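You operate a simulated robot arm through the tools that you are given. There is no shell and no other tool. Be economical: measure what you need, move in short steps, check, and stop when the job is done.

You are at the controls of a simulated two-armed robot. One attempt, no reset.

Task
Compare the grade three weight with the grade one weight on the check balance.
Fine: the grade card tells which ring; switch on and zero; weigh and save grade one, put it back on its tray ring, then weigh and save grade three and leave it on the pan; the weights stand on the long wooden tray, grade two stays there.

Only the result counts: the job must be done as asked and must still hold three seconds after the hand-in. Knocking over, shifting, dropping, spilling or breaking anything else fails it.

Robot
Two 7-joint arms with fingered hands on one trunk that stands fixed in place. Base frame: the origin is at the foot of the trunk, x ahead of it, y to its left, z up; the work surface is at about z = 800. Readings come in mm, degrees, newtons and seconds.
The left shoulder is at [60, 126, 1105], the right one opposite. With the tool pointing down near the work surface each hand reaches from about 380 to 720 mm from the base axis, measured 20 degrees to its own side. Payload 2.5 kg a hand.
Tool frame (each hand has its own): the origin (TCP) lies between the finger pads and is the grasp point; the fingertips stand 30 mm ahead of it; z points along the fingers, y is the line along which they close. Largest opening 104 mm; the body of the gripper starts 35 mm behind the TCP. The gripper is a hand of 5 fingers: y runs from the thumb to the fingers, the wrist lies at [-15, -104, -178] in the tool frame.
Orientation is told as [roll, pitch, yaw] about the base's x, y, z axes, in that order, counted from this pose: with the fingers straight down and the wrist toward the robot, the tool's x, y and z point along [0, 1, 0], [1, 0, 0] and [0, 0, -1] of the base frame.

Tools
- The arms move only by the tool servo_tool. It takes "left_targets", "right_targets" or both (then of equal length, played together; a hand with none holds still); each is a list of rows, each a list of 2 entries, a list of its own where there are three numbers: the shift along the base's x, y, z in units of 40 mm (1.0 is 40 mm), then the turn, a rotation vector about the base's x, y, z in units of 6 degrees (1.0 is 6 degrees). In form: [[[x, y, z], [rx, ry, rz]], ...]. A call has 1 to 8 rows; each row shifts and turns the commanded pose from where the row before left it. A call with a number of a shift or a turn outside -1 to 1 is refused whole. Rows are played at 5 a second. More than 50 mm and 8.6 degrees between two rows, and nothing of the call is played. A pose out of reach is approached as far as the arm can. The call stops where the force on the tool passes 40 N (or 10 N more than at its start, if that is more) or the arm is blocked; 0.2 s more then pass. In this call time passes only in rows, and 0.2 s behind the last. It gives the time, the measured TCP pose, the force on the tool (base axes), the opening and the grip force at its end, in the units of the frame above (readings bear some noise), with the torque about the TCP (base axes, N m) and any sound that the robot's microphone picked up, and new pictures: "views" is both (left out), scene, wrist or none (wrist: the cameras of the hands that moved).
- Cameras (640 x 400 px; columns grow to the right, rows downward): "scene" is now at [106.9, 54.6, 1314.2]; the picture's right is [0.63, -0.78, 0.00], its down [-0.44, -0.35, -0.83] and it looks along [0.64, 0.52, -0.56] (base axes); focal length 220 px, centre (320, 200). "left" rides on the left gripper at [-80, -78, -141] in its tool frame; the picture's right is [-0.78, -0.30, 0.56], its down [0.53, -0.78, 0.33] and it looks along [0.33, 0.56, 0.76] (tool axes); focal length 247 px, centre (320, 200). "right" rides on the right gripper at [80, -78, -141] in its tool frame; the picture's right is [-0.78, 0.30, -0.56], its down [-0.53, -0.78, 0.33] and it looks along [-0.33, 0.56, 0.76] (tool axes); focal length 247 px, centre (320, 200). There is no depth. A picture from a camera that has moved, and an enlarged one, comes with that camera's place and axes in the base frame and with its lens.
- move_column(by): slides the trunk up (or, below 0, down) by that many mm; the arms and the scene camera ride with it, the base frame stays. It gives what a move gives, with no picture.
- curl_fingers(index, middle, ring, little, thumb_bend, thumb_turn, hand): sets how far each is bent, from 0 (flat) to 1 (curled in); at 0.3 the hand is open as for a grip, at 0.7 the pads meet at the TCP. One left out holds its place. A second passes; each finger stops where it meets its share of the squeeze, and holds until it gets a number again. It is the only way to open and close the hand. It gives what a move gives, with no picture; readings hold the bend of each and the force on index, middle, ring, little, thumb and palm. thumb_turn goes from beside the hand (0) to across from the fingers (1), as for a grip.
- head_to(pan, tilt): turns the head with the scene camera to pan (to the left, within 86 degrees either way) and tilt (down, from -29 to 69), counted from straight ahead of the robot. It gives what a move gives, and a new picture of the scene camera.
- enlarge(camera, box): a new picture of the part [left, top, right, bottom] of that camera's present view, enlarged. It takes no simulated time.
- finish_job(): hands the job in; it is judged then, once.

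Work in short steps. Places have to be worked out from the pictures, the camera data and where the tool is seen: move nearer, look again, correct. Check each grasp and each placing, and mend what went wrong. You have 120 turns and 200 pictures in all, those below and enlarged ones among them. Open the grippers and draw the arms clear of the work before you hand the job in, unless the task says otherwise; then end with one line.

The tools are called after "Request:" by a JSON object that holds its "method" and its "body". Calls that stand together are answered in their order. servo_tool: Moves the arms, as the interface text tells. Its arguments: {"type":"object","properties":{"left_targets":{"type":"array","items":{"type":"array"}},"right_targets":{"type":"array","items":{"type":"array"}},"views":{"type":"string","enum":["both","scene","wrist","none"]}},"required":[]} The other tools are called the same way: move_column (by) slides the trunk up or down; curl_fingers (index, middle, ring, little, thumb_bend, thumb_turn, hand) moves the fingers one by one; head_to (pan, tilt) turns the head that bears the scene camera; enlarge (camera, box) takes an enlarged picture of a part of a camera's view; finish_job () hands the job in.

At the start:

```text
time_s: 0.0
left_eef_pos: [370.5, 388.1, 1150.2]
left_ee_rot: [0.0, 0.0, 0.0]
left_ft_force: [1.0, 0.9, 1.1]
left_wrist_torque: [-0.03, 0.0, 0.02]
left_gripper_width: 103.6
left_grip_force: 0.2
left_shape: jaw
left_bend: [0.3, 0.3, 0.3, 0.3, 0.3, 0.98]
left_finger forces: [0.0, 0.0, 0.1, 0.1, 0.1, 0.0]
right_eef_pos: [455.6, 77.6, 1205.0]
right_ee_rot: [0.0, 0.1, -0.1]
right_ft_force: [0.1, -0.9, 0.5]
right_wrist_torque: [-0.01, 0.0, -0.04]
right_gripper_width: 103.3
right_grip_force: 0.1
right_shape: jaw
right_bend: [0.3, 0.3, 0.3, 0.3, 0.3, 0.98]
right_finger forces: [0.0, 0.0, 0.0, 0.1, 0.0, 0.1]
trunk travel left (down, up): [-500.0, 440.0]
head pan, tilt: [39.0, 34.2]
```

scene: 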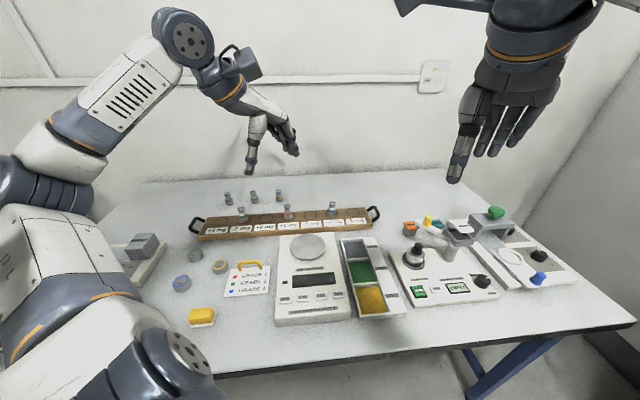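
right: 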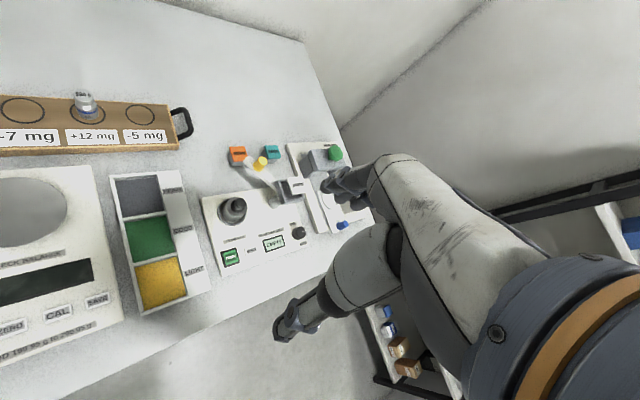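
left: 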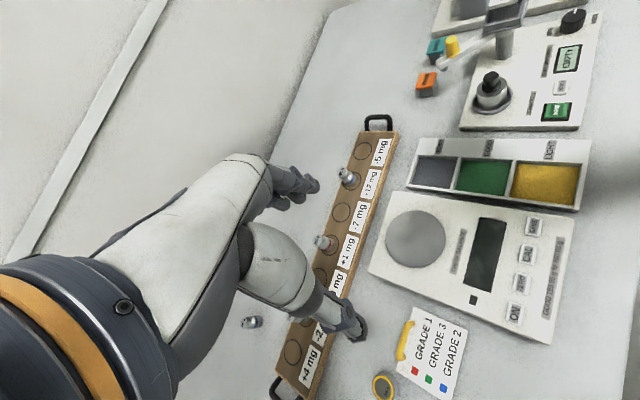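

The pictures show a tray with three weights, a grade card and a balance. I enlarge these to read the text and ring colours.

Request:
{"method": "enlarge", "body": {"camera": "scene", "box": [190, 180, 390, 305]}}

Request:
{"method": "enlarge", "body": {"camera": "left", "box": [240, 100, 600, 400]}}

Request:
{"method": "enlarge", "body": {"camera": "scene", "box": [215, 225, 365, 325]}}

```text
3.20 times, centred on (290, 242) of scene
camera zoom: at [106.9, 54.6, 1314.2], right [0.63, -0.78, 0.0], down [-0.44, -0.35, -0.83], along [0.64, 0.52, -0.56], focal length 703 px, centre (416, 64)
```

zoom: 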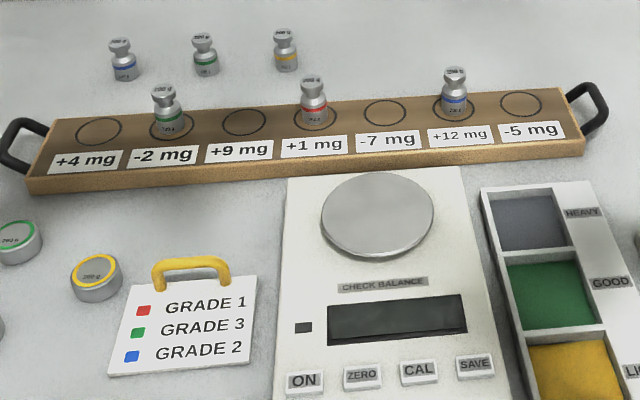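

```text
1.33 times, centred on (420, 250) of left
camera zoom: at [294.1, 308.2, 1289.9], right [-0.3, -0.78, -0.56], down [-0.78, 0.53, -0.33], along [0.56, 0.33, -0.76], focal length 329 px, centre (187, 133)
```

zoom: 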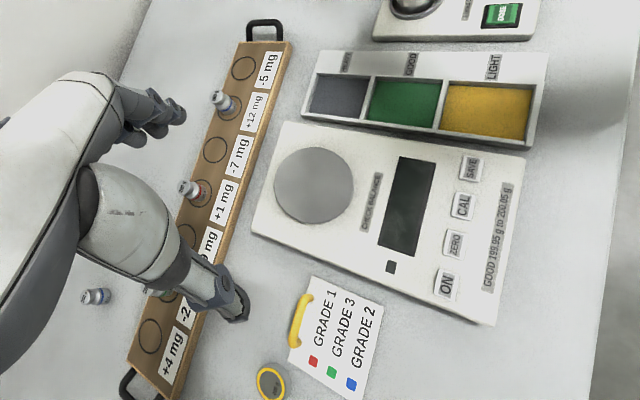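

```text
4.00 times, centred on (290, 275) of scene
camera zoom: at [106.9, 54.6, 1314.2], right [0.63, -0.78, 0.0], down [-0.44, -0.35, -0.83], along [0.64, 0.52, -0.56], focal length 878 px, centre (440, -100)
```

zoom: 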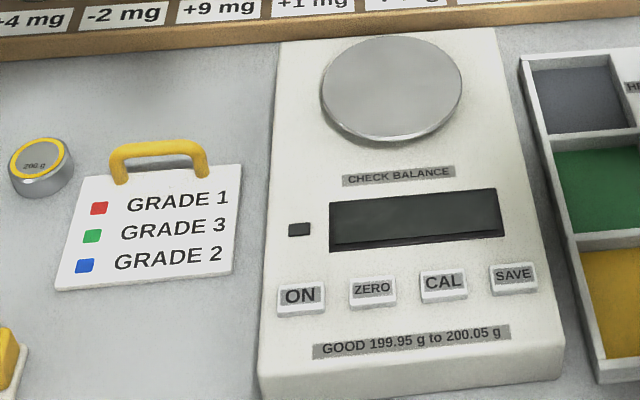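

Red (+1 mg ring) is grade one, green (-2 mg ring) is grade three, and blue is grade two. Estimated places are: pan (431,362), red (515,534), green (400,637), ON (286,306), ZERO (316,275), SAVE (375,215). I shape the left hand for pointing with the index and look at it.

Request:
{"method": "curl_fingers", "body": {"hand": "left", "index": 0.3, "middle": 1, "ring": 1, "little": 1, "thumb_bend": 0.3}}

Request:
{"method": "head_to", "body": {"pan": 42, "tilt": 30}}

Request:
{"method": "enlarge", "body": {"camera": "left", "box": [0, 0, 640, 400]}}

```text
time_s: 1.0
left_eef_pos: [370.5, 388.5, 1150.5]
left_ee_rot: [0.0, 0.1, -0.1]
left_ft_force: [-0.1, 0.1, -0.1]
left_wrist_torque: [0.0, -0.01, -0.01]
left_gripper_width: 102.7
left_grip_force: 0.1
left_shape: fingers
left_bend: [0.3, 1.0, 1.0, 1.0, 0.3, 0.98]
left_finger forces: [0.0, 0.0, 0.0, 0.1, 0.0, 0.1]
right_eef_pos: [455.3, 78.7, 1206.8]
right_ee_rot: [0.0, 0.0, -0.1]
right_ft_force: [0.6, 0.2, -0.1]
right_wrist_torque: [0.01, -0.02, 0.0]
right_gripper_width: 103.6
right_grip_force: 0.1
right_shape: jaw
right_bend: [0.3, 0.3, 0.3, 0.3, 0.3, 0.98]
right_finger forces: [0.1, 0.0, 0.0, 0.1, 0.0, 0.0]
trunk travel left (down, up): [-500.0, 440.0]
head pan, tilt: [39.0, 34.2]
```

```text
time_s: 1.6
left_eef_pos: [371.2, 388.5, 1149.4]
left_ee_rot: [0.0, -0.1, 0.0]
left_ft_force: [-0.5, -0.2, -1.0]
left_wrist_torque: [0.0, -0.05, -0.02]
left_gripper_width: 102.8
left_grip_force: 0.1
left_shape: fingers
left_bend: [0.3, 1.0, 1.0, 1.0, 0.3, 0.98]
left_finger forces: [0.0, 0.0, 0.0, 0.1, 0.1, 0.0]
right_eef_pos: [453.8, 77.0, 1207.2]
right_ee_rot: [0.0, 0.0, -0.1]
right_ft_force: [0.4, -0.2, 0.4]
right_wrist_torque: [-0.01, 0.02, 0.0]
right_gripper_width: 103.5
right_grip_force: 0.0
right_shape: jaw
right_bend: [0.3, 0.3, 0.3, 0.3, 0.3, 0.98]
right_finger forces: [0.0, 0.0, 0.0, 0.0, 0.0, 0.0]
trunk travel left (down, up): [-500.0, 440.0]
head pan, tilt: [42.0, 30.0]
camera scene: at [105.3, 59.4, 1320.8], right [0.67, -0.74, 0.0], down [-0.37, -0.33, -0.87], along [0.64, 0.58, -0.5], focal length 220 px, centre (320, 200)
```

scene: 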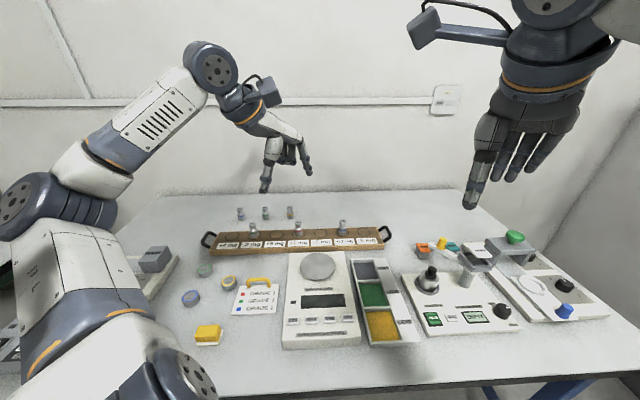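

```text
1.00 times, centred on (320, 200) of left (not enlarged: the box is as wide or as high as the picture)
camera zoom: at [294.1, 308.2, 1289.9], right [-0.3, -0.78, -0.56], down [-0.78, 0.53, -0.33], along [0.56, 0.33, -0.76], focal length 247 px, centre (320, 200)
```

zoom: 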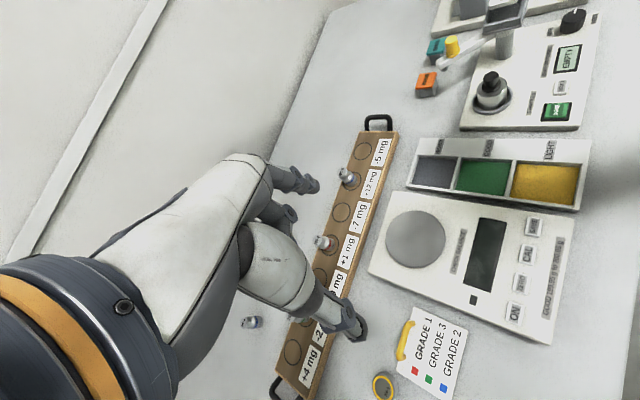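

The index side faces the camera, and thumb and index oppose each other. I close index and thumb to a pinch to make a known pressing tip at the TCP.

Request:
{"method": "curl_fingers", "body": {"hand": "left", "index": 0.7, "thumb_bend": 0.7}}

Request:
{"method": "enlarge", "body": {"camera": "left", "box": [160, 100, 480, 300]}}

Request:
{"method": "enlarge", "body": {"camera": "scene", "box": [180, 190, 420, 350]}}

```text
time_s: 2.6
left_eef_pos: [371.0, 388.3, 1149.3]
left_ee_rot: [0.0, 0.0, 0.0]
left_ft_force: [-0.1, -0.1, 0.8]
left_wrist_torque: [0.0, -0.02, -0.01]
left_gripper_width: 1.7
left_grip_force: 0.0
left_shape: fingers
left_bend: [0.7, 1.0, 1.0, 1.0, 0.7, 0.98]
left_finger forces: [0.0, 0.0, 0.0, 0.1, 0.2, 0.0]
right_eef_pos: [455.7, 78.3, 1207.2]
right_ee_rot: [0.0, 0.1, -0.1]
right_ft_force: [0.7, -0.2, 1.0]
right_wrist_torque: [0.01, 0.02, -0.01]
right_gripper_width: 103.5
right_grip_force: 0.0
right_shape: jaw
right_bend: [0.3, 0.3, 0.3, 0.3, 0.3, 0.98]
right_finger forces: [0.0, 0.0, 0.0, 0.1, 0.0, 0.1]
trunk travel left (down, up): [-500.0, 440.0]
head pan, tilt: [42.0, 30.0]
```

```text
2.00 times, centred on (320, 200) of left
camera zoom: at [294.1, 308.2, 1289.9], right [-0.3, -0.78, -0.56], down [-0.78, 0.53, -0.33], along [0.56, 0.33, -0.76], focal length 494 px, centre (320, 200)
```

zoom: 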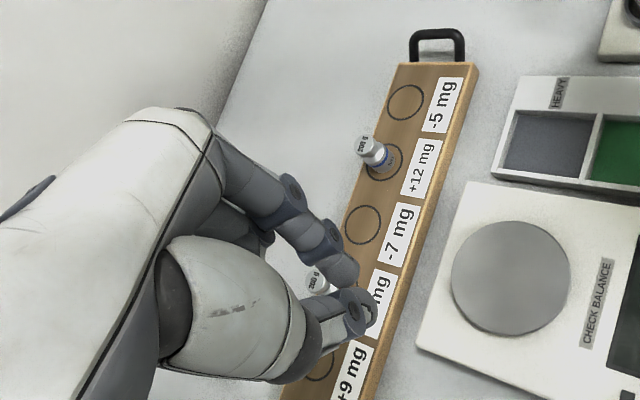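

```text
2.50 times, centred on (300, 270) of scene
camera zoom: at [105.3, 59.4, 1320.9], right [0.67, -0.74, 0.0], down [-0.37, -0.33, -0.87], along [0.64, 0.58, -0.5], focal length 549 px, centre (370, 25)
```

zoom: 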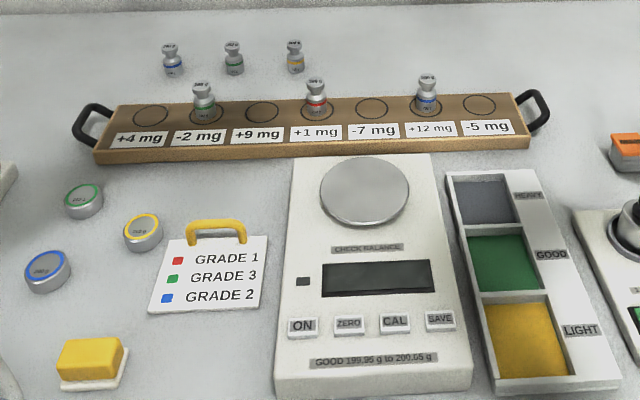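

The pinch tip sits near tool (-2,-3,30). The right hand reaches the buttons more comfortably, so the right hand will press and the left will carry weights. I shape the right hand, turn both hands about 45° and move them to staging.

Request:
{"method": "curl_fingers", "body": {"hand": "right", "index": 0.7, "middle": 1, "ring": 1, "little": 1, "thumb_bend": 0.7}}

Request:
{"method": "servo_tool", "body": {"left_targets": [[[0.15, 0.3, 0], [0, 0, 0.94]], [[0.15, 0.3, 0], [0, 0, 0.94]], [[0.15, 0.3, 0], [0, 0, 0.94]], [[0.15, 0.3, 0], [0, 0, 0.94]], [[0.15, 0.3, 0], [0, 0, 0.94]], [[0.15, 0.3, 0], [0, 0, 0.94]], [[0.15, 0.3, 0], [0, 0, 0.93]], [[0.15, 0.3, 0], [0, 0, 0.93]]], "right_targets": [[[-0.235, 0.26, -0.33], [0, 0, 0.94]], [[-0.235, 0.26, -0.33], [0, 0, 0.94]], [[-0.235, 0.26, -0.33], [0, 0, 0.94]], [[-0.235, 0.26, -0.33], [0, 0, 0.94]], [[-0.235, 0.26, -0.33], [0, 0, 0.94]], [[-0.235, 0.26, -0.33], [0, 0, 0.94]], [[-0.235, 0.26, -0.33], [0, 0, 0.94]], [[-0.235, 0.26, -0.33], [0, 0, 0.94]]], "views": "both"}}

```text
time_s: 3.6
left_eef_pos: [371.1, 388.4, 1149.5]
left_ee_rot: [0.1, -0.1, 0.0]
left_ft_force: [0.1, -0.1, -1.1]
left_wrist_torque: [-0.03, 0.01, -0.05]
left_gripper_width: 1.6
left_grip_force: 0.1
left_shape: fingers
left_bend: [0.7, 1.0, 1.0, 1.0, 0.7, 0.98]
left_finger forces: [0.1, 0.1, 0.0, 0.1, 0.0, 0.0]
right_eef_pos: [455.8, 77.6, 1205.0]
right_ee_rot: [0.0, -0.1, -0.2]
right_ft_force: [0.3, 0.2, 0.0]
right_wrist_torque: [-0.06, 0.01, -0.01]
right_gripper_width: 1.5
right_grip_force: 0.2
right_shape: fingers
right_bend: [0.7, 1.0, 1.0, 1.0, 0.7, 0.98]
right_finger forces: [0.1, 0.1, 0.0, 0.0, 0.0, 0.0]
trunk travel left (down, up): [-500.0, 440.0]
head pan, tilt: [42.0, 30.0]
```

```text
time_s: 5.5
left_eef_pos: [418.3, 488.1, 1136.4]
left_ee_rot: [-1.4, 1.7, 45.3]
left_ft_force: [-0.8, -0.3, 0.6]
left_wrist_torque: [-0.01, -0.01, 0.03]
left_gripper_width: 1.2
left_grip_force: 0.1
left_shape: fingers
left_bend: [0.7, 1.0, 1.0, 1.0, 0.7, 0.98]
left_finger forces: [0.0, 0.1, 0.0, 0.0, 0.1, 0.1]
right_eef_pos: [380.2, 162.0, 1101.9]
right_ee_rot: [0.0, 0.0, 45.1]
right_ft_force: [-0.7, 0.8, 0.1]
right_wrist_torque: [0.0, 0.0, -0.03]
right_gripper_width: 1.1
right_grip_force: 0.1
right_shape: fingers
right_bend: [0.7, 1.0, 1.0, 1.0, 0.7, 0.98]
right_finger forces: [0.1, 0.1, 0.1, 0.0, 0.0, 0.0]
trunk travel left (down, up): [-500.0, 440.0]
head pan, tilt: [42.0, 30.0]
camera scene: at [105.4, 59.4, 1320.9], right [0.67, -0.74, 0.0], down [-0.37, -0.33, -0.87], along [0.64, 0.58, -0.5], focal length 220 px, centre (320, 200)
camera right: at [268.6, 162.9, 1241.9], right [0.76, -0.34, 0.56], down [-0.17, -0.93, -0.33], along [0.63, 0.16, -0.76], focal length 247 px, centre (320, 200)
camera left: at [421.2, 381.5, 1280.9], right [0.34, -0.78, -0.53], down [-0.93, -0.19, -0.32], along [0.15, 0.6, -0.79], focal length 247 px, centre (320, 200)
```

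scene: 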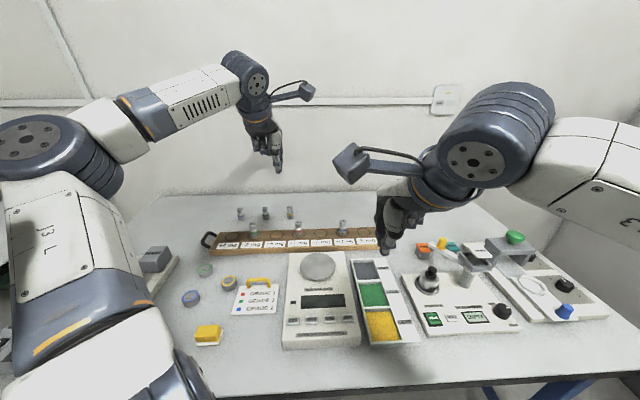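
right: 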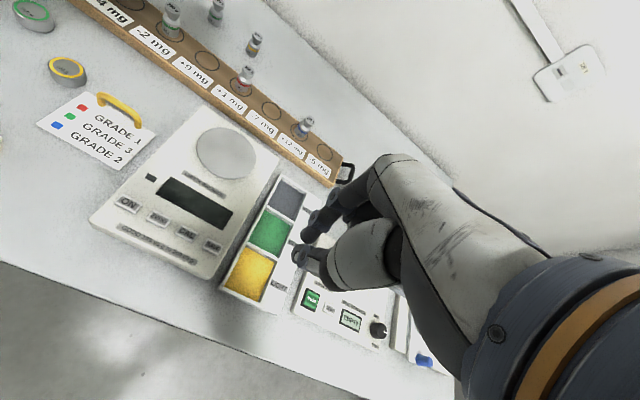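
left: 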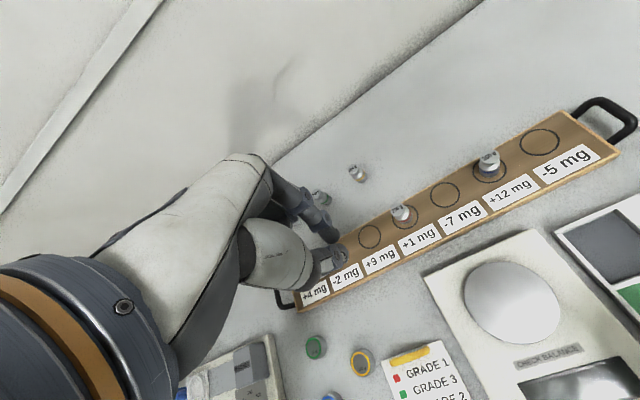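

Two-view checks agree: ON is about (284,304), ZERO (313,274.5), SAVE (374,215), all near z 830. I bring the right pinch tip above ON.

Request:
{"method": "servo_tool", "body": {"right_targets": [[[-0.3, 0.444, -0.5375], [0, 0, 0]], [[-0.3, 0.444, -0.5375], [0, 0, 0]], [[-0.3, 0.444, -0.5375], [0, 0, 0]], [[-0.3, 0.444, -0.5375], [0, 0, 0]], [[-0.3, 0.444, -0.5375], [0, 0, 0]], [[-0.3, 0.444, -0.5375], [0, 0, 0]], [[-0.3, 0.444, -0.5375], [0, 0, 0]], [[-0.3, 0.444, -0.5375], [0, 0, 0]]], "views": "both"}}

```text
time_s: 7.2
left_eef_pos: [417.2, 487.3, 1134.8]
left_ee_rot: [-1.0, 1.6, 45.1]
left_ft_force: [0.0, 0.0, -0.5]
left_wrist_torque: [0.02, -0.01, 0.04]
left_gripper_width: 1.4
left_grip_force: 0.0
left_shape: fingers
left_bend: [0.7, 1.0, 1.0, 1.0, 0.7, 0.98]
left_finger forces: [0.0, 0.0, 0.0, 0.0, 0.1, 0.0]
right_eef_pos: [303.9, 278.7, 956.3]
right_ee_rot: [0.0, 0.0, 45.0]
right_ft_force: [0.5, -0.1, 0.0]
right_wrist_torque: [0.0, 0.0, 0.01]
right_gripper_width: 1.4
right_grip_force: 0.1
right_shape: fingers
right_bend: [0.7, 1.0, 1.0, 1.0, 0.7, 0.98]
right_finger forces: [0.0, 0.0, 0.1, 0.0, 0.1, 0.1]
right hand out of reach, approached as far as the arm can: row 7, 8
trunk travel left (down, up): [-500.0, 440.0]
head pan, tilt: [42.0, 30.0]
camera scene: at [105.3, 59.6, 1320.8], right [0.67, -0.74, 0.0], down [-0.37, -0.33, -0.87], along [0.64, 0.58, -0.5], focal length 220 px, centre (320, 200)
camera right: at [191.2, 281.4, 1096.7], right [0.76, -0.34, 0.56], down [-0.17, -0.93, -0.33], along [0.63, 0.16, -0.76], focal length 247 px, centre (320, 200)
```

scene: 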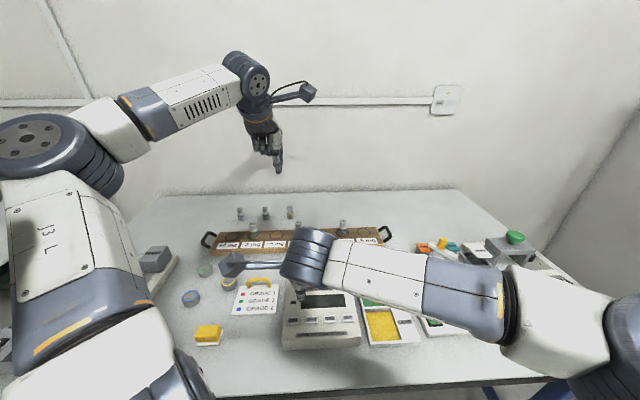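
right: 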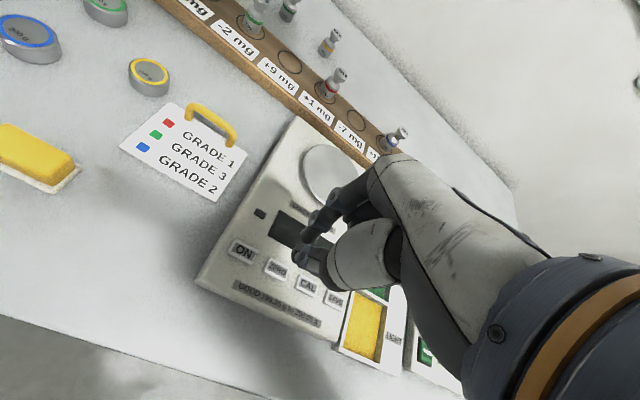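

The right arm stops short there; turning the wrist more toward its own shoulder (yaw about 75°) should help. I turn and continue toward ON.

Request:
{"method": "servo_tool", "body": {"right_targets": [[[0, 0, 0], [0, 0, 1]], [[0, 0, 0], [0, 0, 1]], [[0, 0, 0], [0, 0, 1]], [[0, 0, 0], [0, 0, 1]], [[0, 0, 0], [0, 0, 1]]], "views": "wrist"}}

```text
time_s: 8.4
left_eef_pos: [418.0, 487.0, 1135.5]
left_ee_rot: [-0.9, 1.7, 45.1]
left_ft_force: [-1.2, -0.1, 0.6]
left_wrist_torque: [0.0, -0.04, 0.02]
left_gripper_width: 1.4
left_grip_force: 0.0
left_shape: fingers
left_bend: [0.7, 1.0, 1.0, 1.0, 0.7, 0.98]
left_finger forces: [0.0, 0.0, 0.1, 0.0, 0.0, 0.0]
right_eef_pos: [301.2, 279.4, 957.5]
right_ee_rot: [0.0, 0.1, 75.1]
right_ft_force: [-1.1, 0.4, -0.3]
right_wrist_torque: [-0.04, 0.02, -0.04]
right_gripper_width: 1.3
right_grip_force: 0.0
right_shape: fingers
right_bend: [0.7, 1.0, 1.0, 1.0, 0.7, 0.98]
right_finger forces: [0.0, 0.0, 0.0, 0.0, 0.0, 0.0]
trunk travel left (down, up): [-500.0, 440.0]
head pan, tilt: [42.0, 30.0]
camera right: at [204.5, 224.7, 1097.9], right [0.83, 0.09, 0.56], down [0.32, -0.89, -0.33], along [0.47, 0.45, -0.76], focal length 247 px, centre (320, 200)
```

right: 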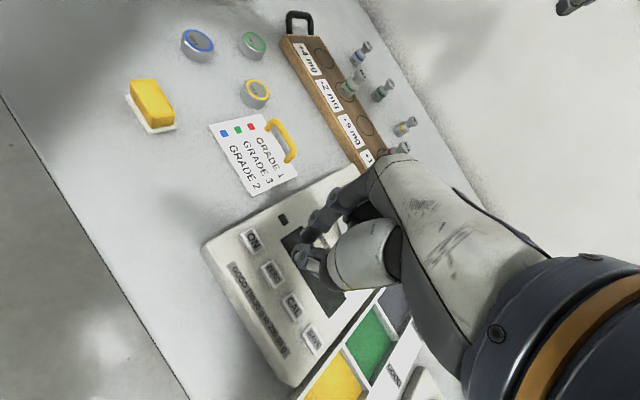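

ON measured again at (286,302). I move the tip over it and slightly lower.

Request:
{"method": "servo_tool", "body": {"right_targets": [[[-0.2, 0.3, -0.25], [0, 0, 0]], [[-0.2, 0.3, -0.25], [0, 0, 0]]], "views": "wrist"}}

```text
time_s: 9.1
left_eef_pos: [418.8, 487.6, 1136.4]
left_ee_rot: [-0.6, 1.8, 45.1]
left_ft_force: [-0.3, 0.9, 0.1]
left_wrist_torque: [-0.01, -0.04, 0.02]
left_gripper_width: 1.4
left_grip_force: 0.0
left_shape: fingers
left_bend: [0.7, 1.0, 1.0, 1.0, 0.7, 0.98]
left_finger forces: [0.0, 0.1, 0.0, 0.1, 0.0, 0.0]
right_eef_pos: [285.9, 302.3, 937.6]
right_ee_rot: [-0.1, 0.0, 75.0]
right_ft_force: [0.4, 0.4, -0.4]
right_wrist_torque: [-0.01, 0.01, -0.02]
right_gripper_width: 1.4
right_grip_force: 0.1
right_shape: fingers
right_bend: [0.7, 1.0, 1.0, 1.0, 0.7, 0.98]
right_finger forces: [0.0, 0.1, 0.0, 0.1, 0.1, 0.0]
trunk travel left (down, up): [-500.0, 440.0]
head pan, tilt: [42.0, 30.0]
camera right: at [188.1, 248.2, 1078.2], right [0.83, 0.09, 0.56], down [0.32, -0.89, -0.33], along [0.47, 0.45, -0.76], focal length 247 px, centre (320, 200)
```

right: 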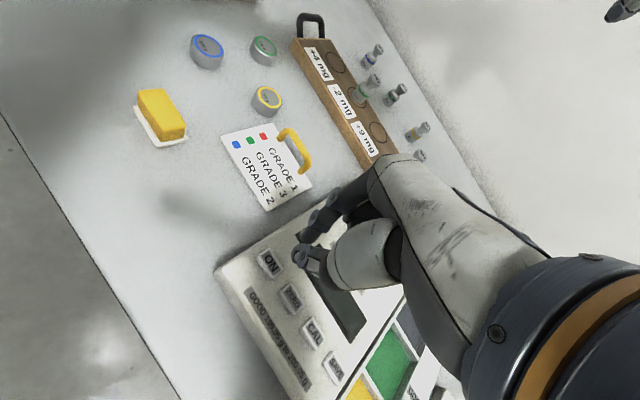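

The tip is aligned over ON. I lower 60 mm and look.

Request:
{"method": "servo_tool", "body": {"right_targets": [[[0, 0, -0.5], [0, 0, 0]], [[0, 0.025, -0.5], [0, 0, 0]], [[0.025, 0.025, -0.4], [0, 0, 0]]], "views": "wrist"}}

Request:
{"method": "enlarge", "body": {"camera": "right", "box": [220, 180, 412, 300]}}

```text
time_s: 9.8
left_eef_pos: [418.1, 487.9, 1133.8]
left_ee_rot: [-0.7, 1.8, 45.1]
left_ft_force: [0.7, 0.3, 0.0]
left_wrist_torque: [0.01, 0.0, 0.01]
left_gripper_width: 1.4
left_grip_force: 0.1
left_shape: fingers
left_bend: [0.7, 1.0, 1.0, 1.0, 0.7, 0.98]
left_finger forces: [0.1, 0.0, 0.1, 0.1, 0.0, 0.0]
right_eef_pos: [286.0, 304.0, 882.5]
right_ee_rot: [0.0, 0.0, 75.1]
right_ft_force: [-0.7, 0.1, -0.7]
right_wrist_torque: [0.02, 0.02, 0.01]
right_gripper_width: 1.6
right_grip_force: 0.0
right_shape: fingers
right_bend: [0.7, 1.0, 1.0, 1.0, 0.7, 0.98]
right_finger forces: [0.1, 0.1, 0.0, 0.0, 0.0, 0.0]
trunk travel left (down, up): [-500.0, 440.0]
head pan, tilt: [42.0, 30.0]
camera right: at [187.8, 249.9, 1023.7], right [0.83, 0.09, 0.56], down [0.32, -0.89, -0.33], along [0.47, 0.45, -0.76], focal length 247 px, centre (320, 200)
```

right: 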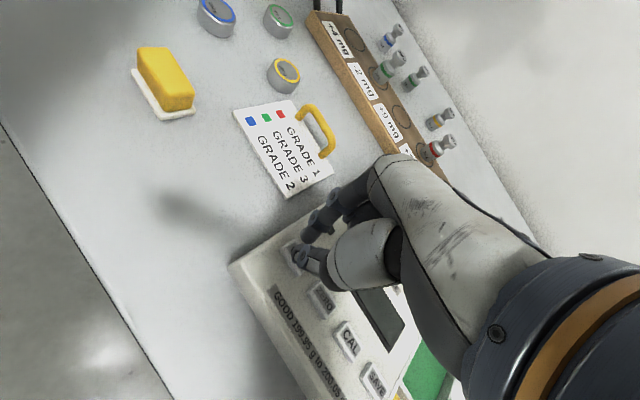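

```text
3.33 times, centred on (316, 240) of right
camera zoom: at [187.8, 249.9, 1023.7], right [0.83, 0.09, 0.56], down [0.32, -0.89, -0.33], along [0.47, 0.45, -0.76], focal length 823 px, centre (333, 67)
```

zoom: 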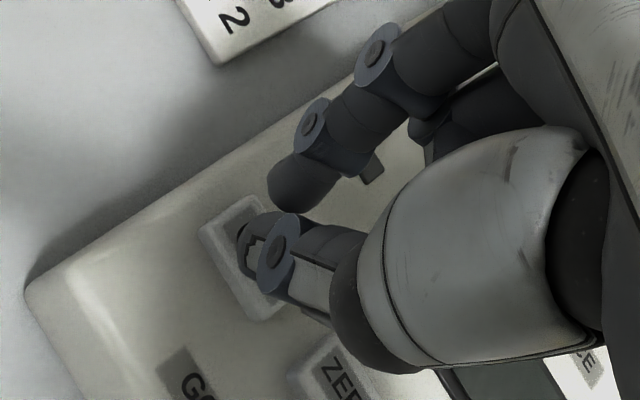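

Tip is just above ON. I descend in small steps, watching the force.

Request:
{"method": "servo_tool", "body": {"right_targets": [[[0, 0, -0.1], [0, 0, 0]], [[0, 0, -0.1], [0, 0, 0]], [[0, 0, -0.1], [0, 0, 0]], [[0, 0, -0.1], [0, 0, 0]]], "views": "wrist"}}

Request:
{"method": "enlarge", "body": {"camera": "right", "box": [220, 180, 412, 300]}}

```text
time_s: 10.8
left_eef_pos: [417.1, 485.8, 1137.8]
left_ee_rot: [-0.5, 1.7, 45.1]
left_ft_force: [0.5, 1.0, -0.8]
left_wrist_torque: [0.01, 0.04, -0.03]
left_gripper_width: 1.6
left_grip_force: 0.2
left_shape: fingers
left_bend: [0.7, 1.0, 1.0, 1.0, 0.7, 0.98]
left_finger forces: [0.0, 0.0, 0.0, 0.1, 0.0, 0.1]
right_eef_pos: [285.6, 303.7, 871.4]
right_ee_rot: [0.1, -0.7, 75.1]
right_ft_force: [0.1, -7.1, 32.3]
right_wrist_torque: [-0.5, 0.38, 0.07]
right_gripper_width: 1.4
right_grip_force: 16.5
right_shape: fingers
right_bend: [0.7, 1.0, 1.0, 1.0, 0.7, 0.98]
right_finger forces: [1.3, 0.0, 0.1, 0.0, 30.3, 0.1]
trunk travel left (down, up): [-500.0, 440.0]
head pan, tilt: [42.0, 30.0]
heard: click
camera right: at [187.8, 248.6, 1011.1], right [0.83, 0.08, 0.56], down [0.32, -0.89, -0.34], along [0.47, 0.46, -0.76], focal length 247 px, centre (320, 200)
```

right: 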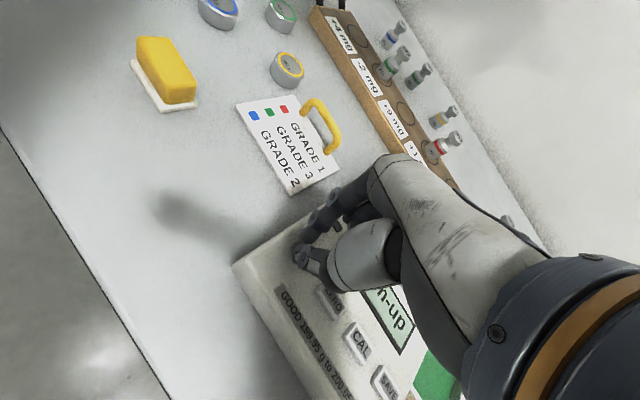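

```text
3.33 times, centred on (316, 240) of right
camera zoom: at [187.8, 248.6, 1011.1], right [0.83, 0.08, 0.56], down [0.32, -0.89, -0.34], along [0.47, 0.46, -0.76], focal length 823 px, centre (333, 67)
```

zoom: 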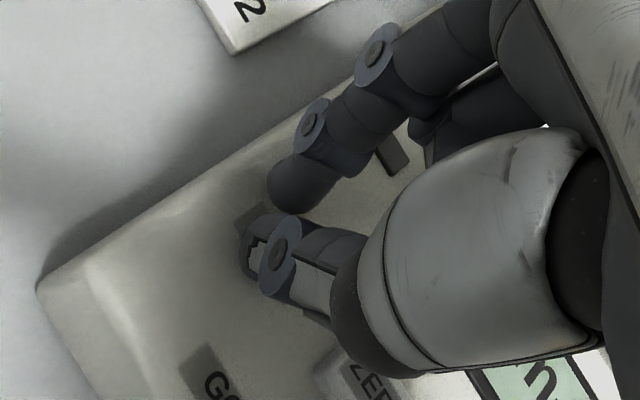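

Click heard and the display shows warm-up. I lift and shift over ZERO, giving it time to warm up.

Request:
{"method": "servo_tool", "body": {"right_targets": [[[0, 0, 0.6], [0, 0, 0]], [[0, 0, 0.5], [0, 0, 0]], [[0.34, -0.36, 0], [0, 0, 0]], [[0.34, -0.36, 0], [0, 0, 0]]], "views": "both"}}

Request:
{"method": "enlarge", "body": {"camera": "scene", "box": [240, 230, 400, 350]}}

```text
time_s: 11.8
left_eef_pos: [418.4, 487.5, 1137.0]
left_ee_rot: [-0.5, 1.8, 45.2]
left_ft_force: [0.0, 0.6, -0.2]
left_wrist_torque: [0.0, -0.01, 0.02]
left_gripper_width: 1.5
left_grip_force: 0.1
left_shape: fingers
left_bend: [0.7, 1.0, 1.0, 1.0, 0.7, 0.98]
left_finger forces: [0.0, 0.0, 0.0, 0.1, 0.0, 0.0]
right_eef_pos: [314.9, 275.6, 908.5]
right_ee_rot: [0.1, 0.0, 75.1]
right_ft_force: [0.4, -0.3, -0.5]
right_wrist_torque: [-0.03, 0.0, 0.01]
right_gripper_width: 0.7
right_grip_force: 0.1
right_shape: fingers
right_bend: [0.7, 1.0, 1.0, 1.0, 0.7, 0.97]
right_finger forces: [0.0, 0.0, 0.0, 0.1, 0.0, 0.1]
trunk travel left (down, up): [-500.0, 440.0]
head pan, tilt: [42.0, 30.0]
camera scene: at [105.4, 59.3, 1320.8], right [0.67, -0.74, 0.0], down [-0.37, -0.33, -0.87], along [0.64, 0.58, -0.5], focal length 220 px, centre (320, 200)
camera right: at [216.0, 221.2, 1049.9], right [0.83, 0.09, 0.56], down [0.32, -0.89, -0.33], along [0.47, 0.45, -0.76], focal length 247 px, centre (320, 200)
```

scene: 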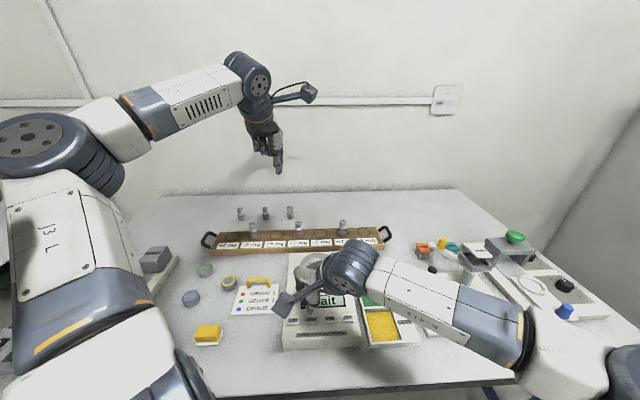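
right: 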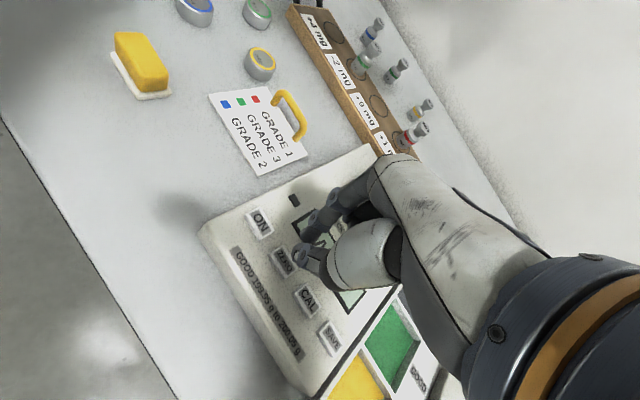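

```text
3.33 times, centred on (320, 290) of scene
camera zoom: at [105.4, 59.3, 1320.8], right [0.67, -0.74, 0.0], down [-0.37, -0.33, -0.87], along [0.64, 0.58, -0.5], focal length 732 px, centre (320, -100)
```

zoom: 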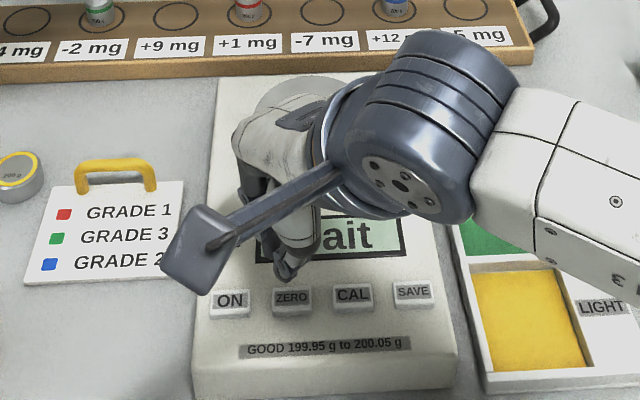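

The display says Wait. While it warms up I preshape the left hand for a three-finger grasp (about 65 mm open), then check the display.

Request:
{"method": "curl_fingers", "body": {"hand": "left", "index": 0.45, "middle": 0.45, "thumb_bend": 0.45}}

Request:
{"method": "servo_tool", "body": {"right_targets": [[[0.1, -0.02, -0.2], [0, 0, 0]], [[0, 0, 0], [0, 0, 0]], [[0, 0, 0], [0, 0, 0]], [[0, 0, 0], [0, 0, 0]], [[0, 0, 0], [0, 0, 0]], [[0, 0, 0], [0, 0, 0]], [[0, 0, 0], [0, 0, 0]], [[0, 0, 0], [0, 0, 0]]], "views": "wrist"}}

Request:
{"method": "enlarge", "body": {"camera": "scene", "box": [240, 230, 400, 350]}}

```text
time_s: 12.8
left_eef_pos: [418.3, 487.2, 1134.6]
left_ee_rot: [-0.4, 1.8, 45.1]
left_ft_force: [0.0, -0.2, 0.4]
left_wrist_torque: [0.0, -0.04, 0.02]
left_gripper_width: 64.6
left_grip_force: 0.0
left_shape: fingers
left_bend: [0.45, 0.45, 1.0, 1.0, 0.45, 0.98]
left_finger forces: [0.0, 0.1, 0.1, 0.0, 0.0, 0.1]
right_eef_pos: [313.6, 276.3, 910.7]
right_ee_rot: [0.0, 0.0, 75.1]
right_ft_force: [-0.1, -0.5, 1.1]
right_wrist_torque: [-0.02, 0.03, -0.03]
right_gripper_width: 0.6
right_grip_force: 0.0
right_shape: fingers
right_bend: [0.7, 1.0, 1.0, 1.0, 0.7, 0.97]
right_finger forces: [0.1, 0.0, 0.0, 0.0, 0.0, 0.0]
trunk travel left (down, up): [-500.0, 440.0]
head pan, tilt: [42.0, 30.0]
```

```text
time_s: 14.7
left_eef_pos: [418.3, 487.2, 1133.8]
left_ee_rot: [-0.4, 1.9, 45.1]
left_ft_force: [-0.6, -0.2, -0.3]
left_wrist_torque: [0.01, -0.01, 0.01]
left_gripper_width: 64.5
left_grip_force: 0.1
left_shape: fingers
left_bend: [0.45, 0.45, 1.0, 1.0, 0.45, 0.98]
left_finger forces: [0.1, 0.0, 0.0, 0.1, 0.0, 0.0]
right_eef_pos: [318.2, 275.3, 901.0]
right_ee_rot: [0.0, 0.0, 75.0]
right_ft_force: [-0.3, 0.3, 1.1]
right_wrist_torque: [0.02, 0.01, 0.0]
right_gripper_width: 1.1
right_grip_force: 0.1
right_shape: fingers
right_bend: [0.7, 1.0, 1.0, 1.0, 0.7, 0.97]
right_finger forces: [0.0, 0.0, 0.1, 0.0, 0.0, 0.0]
trunk travel left (down, up): [-500.0, 440.0]
head pan, tilt: [42.0, 30.0]
camera right: at [220.3, 221.0, 1041.7], right [0.83, 0.09, 0.56], down [0.32, -0.89, -0.33], along [0.47, 0.45, -0.76], focal length 247 px, centre (320, 200)
```

right: 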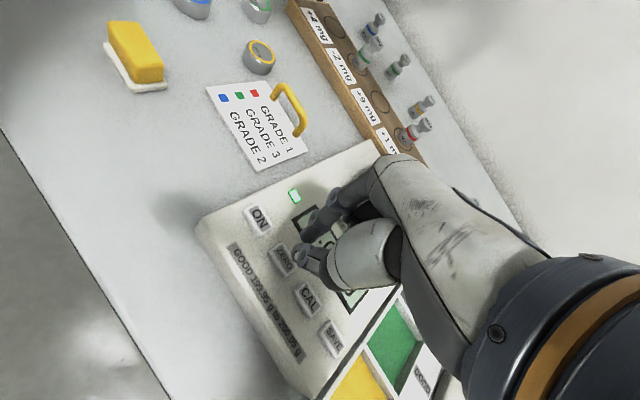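

```text
3.33 times, centred on (320, 290) of scene
camera zoom: at [105.3, 59.4, 1320.9], right [0.67, -0.74, 0.0], down [-0.37, -0.33, -0.87], along [0.64, 0.58, -0.5], focal length 732 px, centre (320, -100)
```

zoom: 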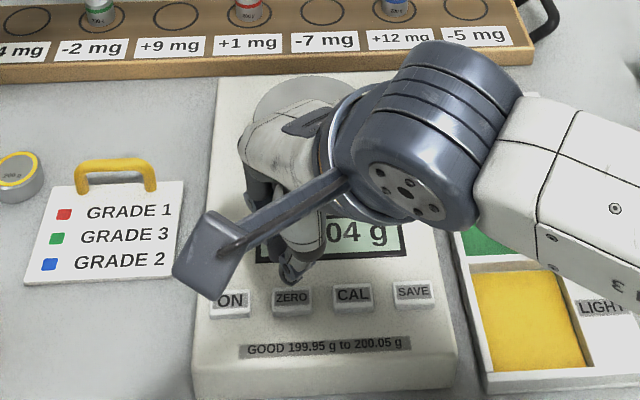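

The balance is ready with the stability light green and reads x.04 g. I press ZERO.

Request:
{"method": "servo_tool", "body": {"right_targets": [[[0, -0.02, -0.5], [0, 0, 0]], [[0, 0, -0.12], [0, 0, 0]], [[0, 0, -0.07], [0, 0, 0]], [[0, 0, -0.05], [0, 0, 0]]], "views": "wrist"}}

```text
time_s: 15.7
left_eef_pos: [419.0, 486.5, 1135.1]
left_ee_rot: [-0.4, 1.6, 45.1]
left_ft_force: [-0.5, 0.1, 0.3]
left_wrist_torque: [0.0, 0.01, 0.03]
left_gripper_width: 64.6
left_grip_force: 0.0
left_shape: fingers
left_bend: [0.45, 0.45, 1.0, 1.0, 0.45, 0.98]
left_finger forces: [0.0, 0.1, 0.0, 0.1, 0.0, 0.0]
right_eef_pos: [317.7, 274.5, 874.7]
right_ee_rot: [0.1, -0.3, 75.0]
right_ft_force: [0.1, -1.3, 5.7]
right_wrist_torque: [-0.07, 0.08, 0.02]
right_gripper_width: 1.3
right_grip_force: 2.6
right_shape: fingers
right_bend: [0.7, 1.0, 1.0, 1.0, 0.7, 0.97]
right_finger forces: [0.0, 0.0, 0.1, 0.0, 4.8, 0.0]
trunk travel left (down, up): [-500.0, 440.0]
head pan, tilt: [42.0, 30.0]
heard: click
camera right: at [219.9, 220.5, 1014.3], right [0.83, 0.08, 0.56], down [0.32, -0.89, -0.33], along [0.47, 0.45, -0.76], focal length 247 px, centre (320, 200)
```

right: 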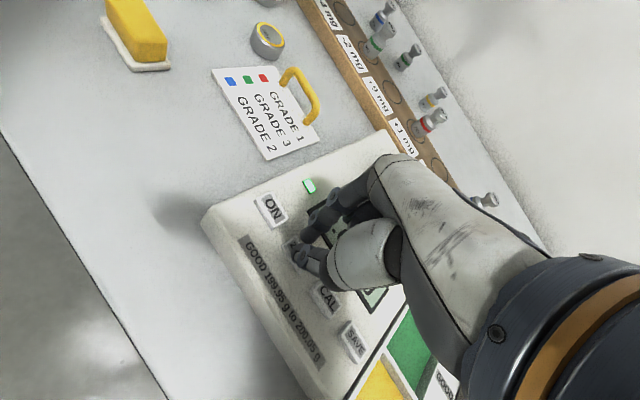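

ZERO clicked. I lift and park the right hand to the right, then check the display.

Request:
{"method": "servo_tool", "body": {"right_targets": [[[0, 0, 0.7], [0, 0, 0]], [[0, 0, 0.7], [0, 0, 0]], [[0.5, -0.94, 0.3], [0, 0, 0]], [[0.5, -0.94, 0.3], [0, 0, 0]], [[0.5, -0.94, 0.3], [0, 0, 0]], [[0.5, -0.94, 0.3], [0, 0, 0]]], "views": "scene"}}

Request:
{"method": "enlarge", "body": {"camera": "scene", "box": [200, 190, 392, 310]}}

```text
time_s: 17.1
left_eef_pos: [418.9, 487.8, 1134.6]
left_ee_rot: [-0.3, 1.8, 45.3]
left_ft_force: [0.4, -0.1, 0.9]
left_wrist_torque: [-0.01, -0.01, -0.02]
left_gripper_width: 64.8
left_grip_force: 0.0
left_shape: fingers
left_bend: [0.45, 0.45, 1.0, 1.0, 0.45, 0.98]
left_finger forces: [0.1, 0.1, 0.0, 0.0, 0.1, 0.0]
right_eef_pos: [394.6, 132.8, 975.3]
right_ee_rot: [0.1, 0.0, 75.0]
right_ft_force: [-0.8, -0.3, -0.7]
right_wrist_torque: [-0.04, 0.02, -0.01]
right_gripper_width: 1.0
right_grip_force: 0.0
right_shape: fingers
right_bend: [0.7, 1.0, 1.0, 1.0, 0.7, 0.97]
right_finger forces: [0.0, 0.0, 0.0, 0.0, 0.1, 0.1]
right hand out of reach, approached as far as the arm can: row 6
trunk travel left (down, up): [-500.0, 440.0]
head pan, tilt: [42.0, 30.0]
camera scene: at [105.3, 59.6, 1320.8], right [0.67, -0.74, 0.0], down [-0.37, -0.33, -0.87], along [0.64, 0.58, -0.5], focal length 220 px, centre (320, 200)
```

scene: 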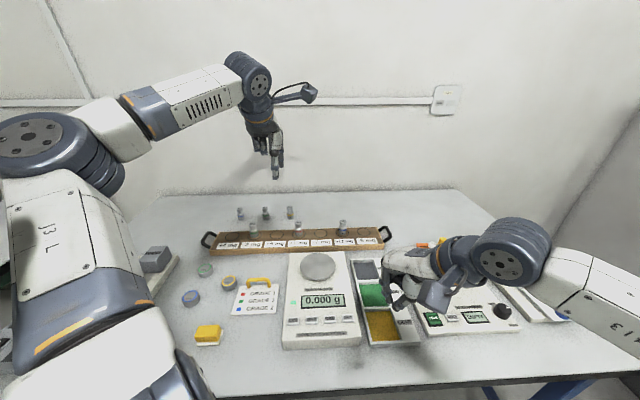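

```text
3.33 times, centred on (296, 250) of scene
camera zoom: at [105.3, 59.6, 1320.8], right [0.67, -0.74, 0.0], down [-0.37, -0.33, -0.87], along [0.64, 0.58, -0.5], focal length 732 px, centre (400, 33)
```

zoom: 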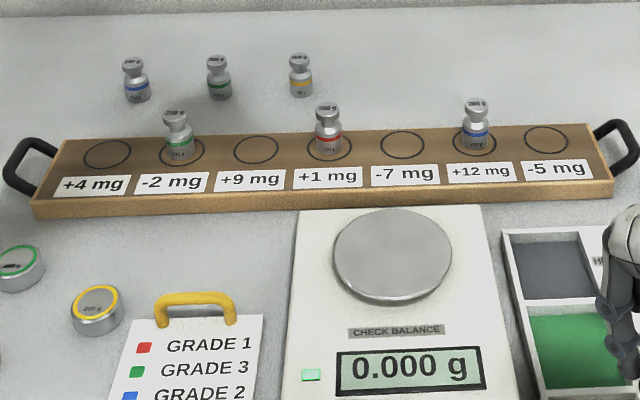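

The balance reads 0.000 g. The red weight is at about (512,530), tray top about 822, weight top about 877. I bring the left hand above it.

Request:
{"method": "servo_tool", "body": {"left_targets": [[[0.293, 0.132, -0.59], [0, 0, 0]], [[0.293, 0.132, -0.59], [0, 0, 0]], [[0.293, 0.132, -0.59], [0, 0, 0]], [[0.293, 0.132, -0.59], [0, 0, 0]], [[0.293, 0.132, -0.59], [0, 0, 0]], [[0.293, 0.132, -0.59], [0, 0, 0]], [[0.293, 0.132, -0.59], [0, 0, 0]], [[0.293, 0.132, -0.59], [0, 0, 0]]], "views": "both"}}

```text
time_s: 18.9
left_eef_pos: [513.9, 525.4, 959.1]
left_ee_rot: [0.1, 0.0, 45.0]
left_ft_force: [0.7, -0.7, -0.4]
left_wrist_torque: [-0.02, 0.01, 0.0]
left_gripper_width: 64.8
left_grip_force: 0.1
left_shape: fingers
left_bend: [0.45, 0.45, 1.0, 1.0, 0.45, 0.98]
left_finger forces: [0.0, 0.0, 0.0, 0.0, 0.0, 0.0]
right_eef_pos: [394.6, 131.4, 973.2]
right_ee_rot: [0.0, 0.0, 75.0]
right_ft_force: [-0.4, -0.2, 0.4]
right_wrist_torque: [-0.01, -0.01, 0.0]
right_gripper_width: 0.8
right_grip_force: 0.1
right_shape: fingers
right_bend: [0.7, 1.0, 1.0, 1.0, 0.7, 0.97]
right_finger forces: [0.0, 0.0, 0.1, 0.0, 0.1, 0.0]
trunk travel left (down, up): [-500.0, 440.0]
head pan, tilt: [42.0, 30.0]
camera scene: at [105.5, 59.5, 1320.8], right [0.67, -0.74, 0.0], down [-0.37, -0.33, -0.87], along [0.64, 0.58, -0.5], focal length 220 px, centre (320, 200)
camera left: at [516.2, 414.1, 1099.9], right [0.34, -0.76, -0.56], down [-0.93, -0.17, -0.33], along [0.16, 0.63, -0.76], focal length 247 px, centre (320, 200)
```

scene: 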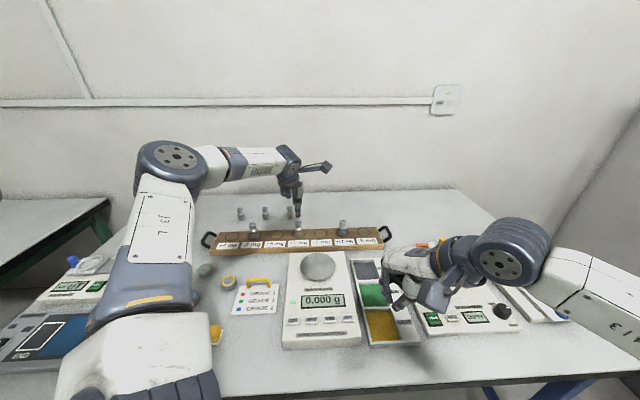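
left: 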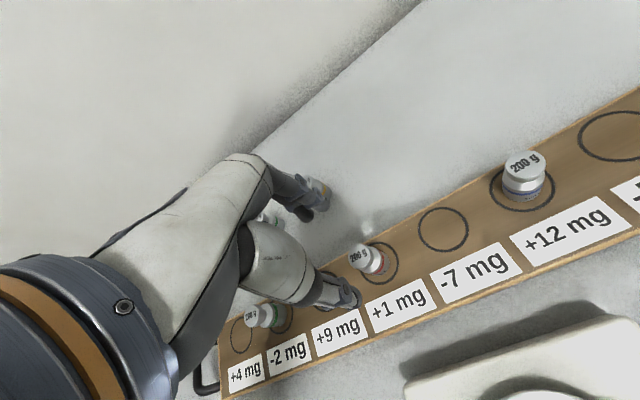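

I enlarge the wrist view to fix the red weight's position.

Request:
{"method": "enlarge", "body": {"camera": "left", "box": [280, 180, 440, 280]}}

```text
4.00 times, centred on (360, 230) of left
camera zoom: at [516.2, 414.1, 1099.9], right [0.34, -0.76, -0.56], down [-0.93, -0.17, -0.33], along [0.16, 0.63, -0.76], focal length 988 px, centre (160, 80)
```

zoom: 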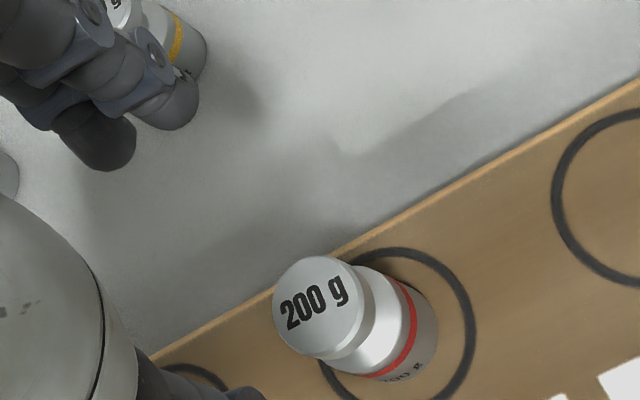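

Red weight at about (518,527). I shift 4 mm and descend to just above the head, then look.

Request:
{"method": "servo_tool", "body": {"left_targets": [[[0.1, 0.05, -0.4], [0, 0, 0]], [[0, 0, -0.6], [0, 0, 0]]], "views": "wrist"}}

Request:
{"method": "enlarge", "body": {"camera": "left", "box": [240, 150, 440, 320]}}

Request:
{"method": "enlarge", "body": {"camera": "scene", "box": [250, 160, 346, 250]}}

```text
time_s: 19.4
left_eef_pos: [516.9, 530.8, 919.8]
left_ee_rot: [0.0, 0.1, 45.0]
left_ft_force: [-0.2, -0.3, -0.3]
left_wrist_torque: [0.0, 0.01, 0.0]
left_gripper_width: 64.5
left_grip_force: 0.1
left_shape: fingers
left_bend: [0.45, 0.45, 1.0, 1.0, 0.45, 0.98]
left_finger forces: [0.0, 0.0, 0.0, 0.0, 0.0, 0.0]
right_eef_pos: [395.5, 132.9, 973.7]
right_ee_rot: [0.1, 0.0, 75.0]
right_ft_force: [0.8, -0.9, -0.4]
right_wrist_torque: [0.0, -0.01, -0.01]
right_gripper_width: 1.0
right_grip_force: 0.1
right_shape: fingers
right_bend: [0.7, 1.0, 1.0, 1.0, 0.7, 0.97]
right_finger forces: [0.0, 0.0, 0.0, 0.0, 0.0, 0.0]
trunk travel left (down, up): [-500.0, 440.0]
head pan, tilt: [42.0, 30.0]
camera left: at [519.1, 419.0, 1059.8], right [0.34, -0.76, -0.56], down [-0.93, -0.17, -0.33], along [0.16, 0.63, -0.76], focal length 247 px, centre (320, 200)
```

left: 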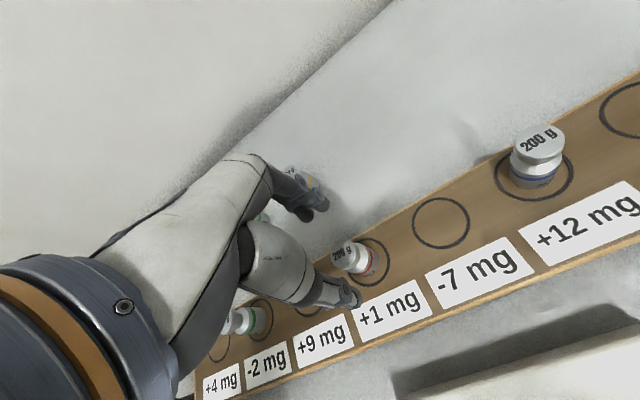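

```text
2.35 times, centred on (340, 235) of left
camera zoom: at [519.1, 419.0, 1059.8], right [0.34, -0.76, -0.56], down [-0.93, -0.17, -0.33], along [0.16, 0.63, -0.76], focal length 581 px, centre (273, 118)
```

zoom: 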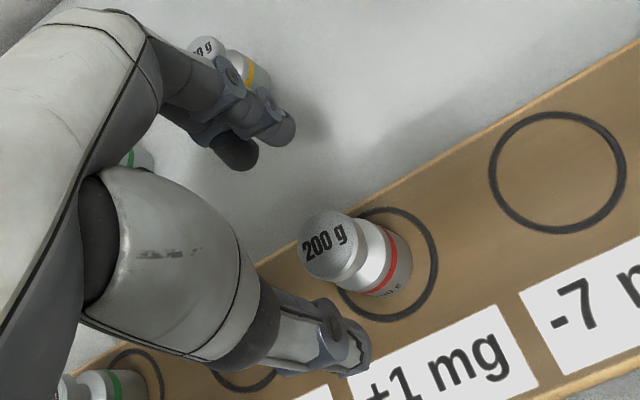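

```text
4.44 times, centred on (298, 205) of scene
camera zoom: at [105.5, 59.6, 1320.8], right [0.67, -0.74, 0.0], down [-0.37, -0.33, -0.87], along [0.64, 0.58, -0.5], focal length 976 px, centre (418, 178)
```

zoom: 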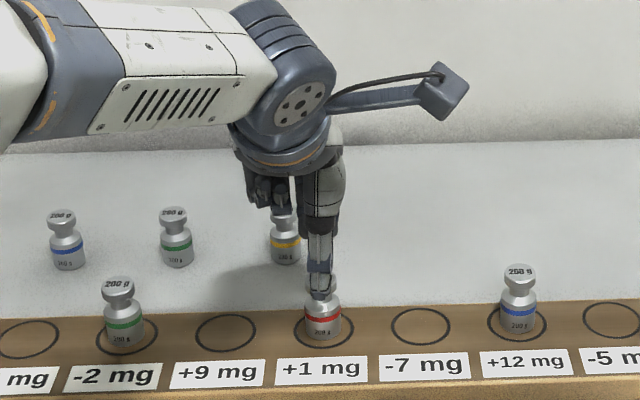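

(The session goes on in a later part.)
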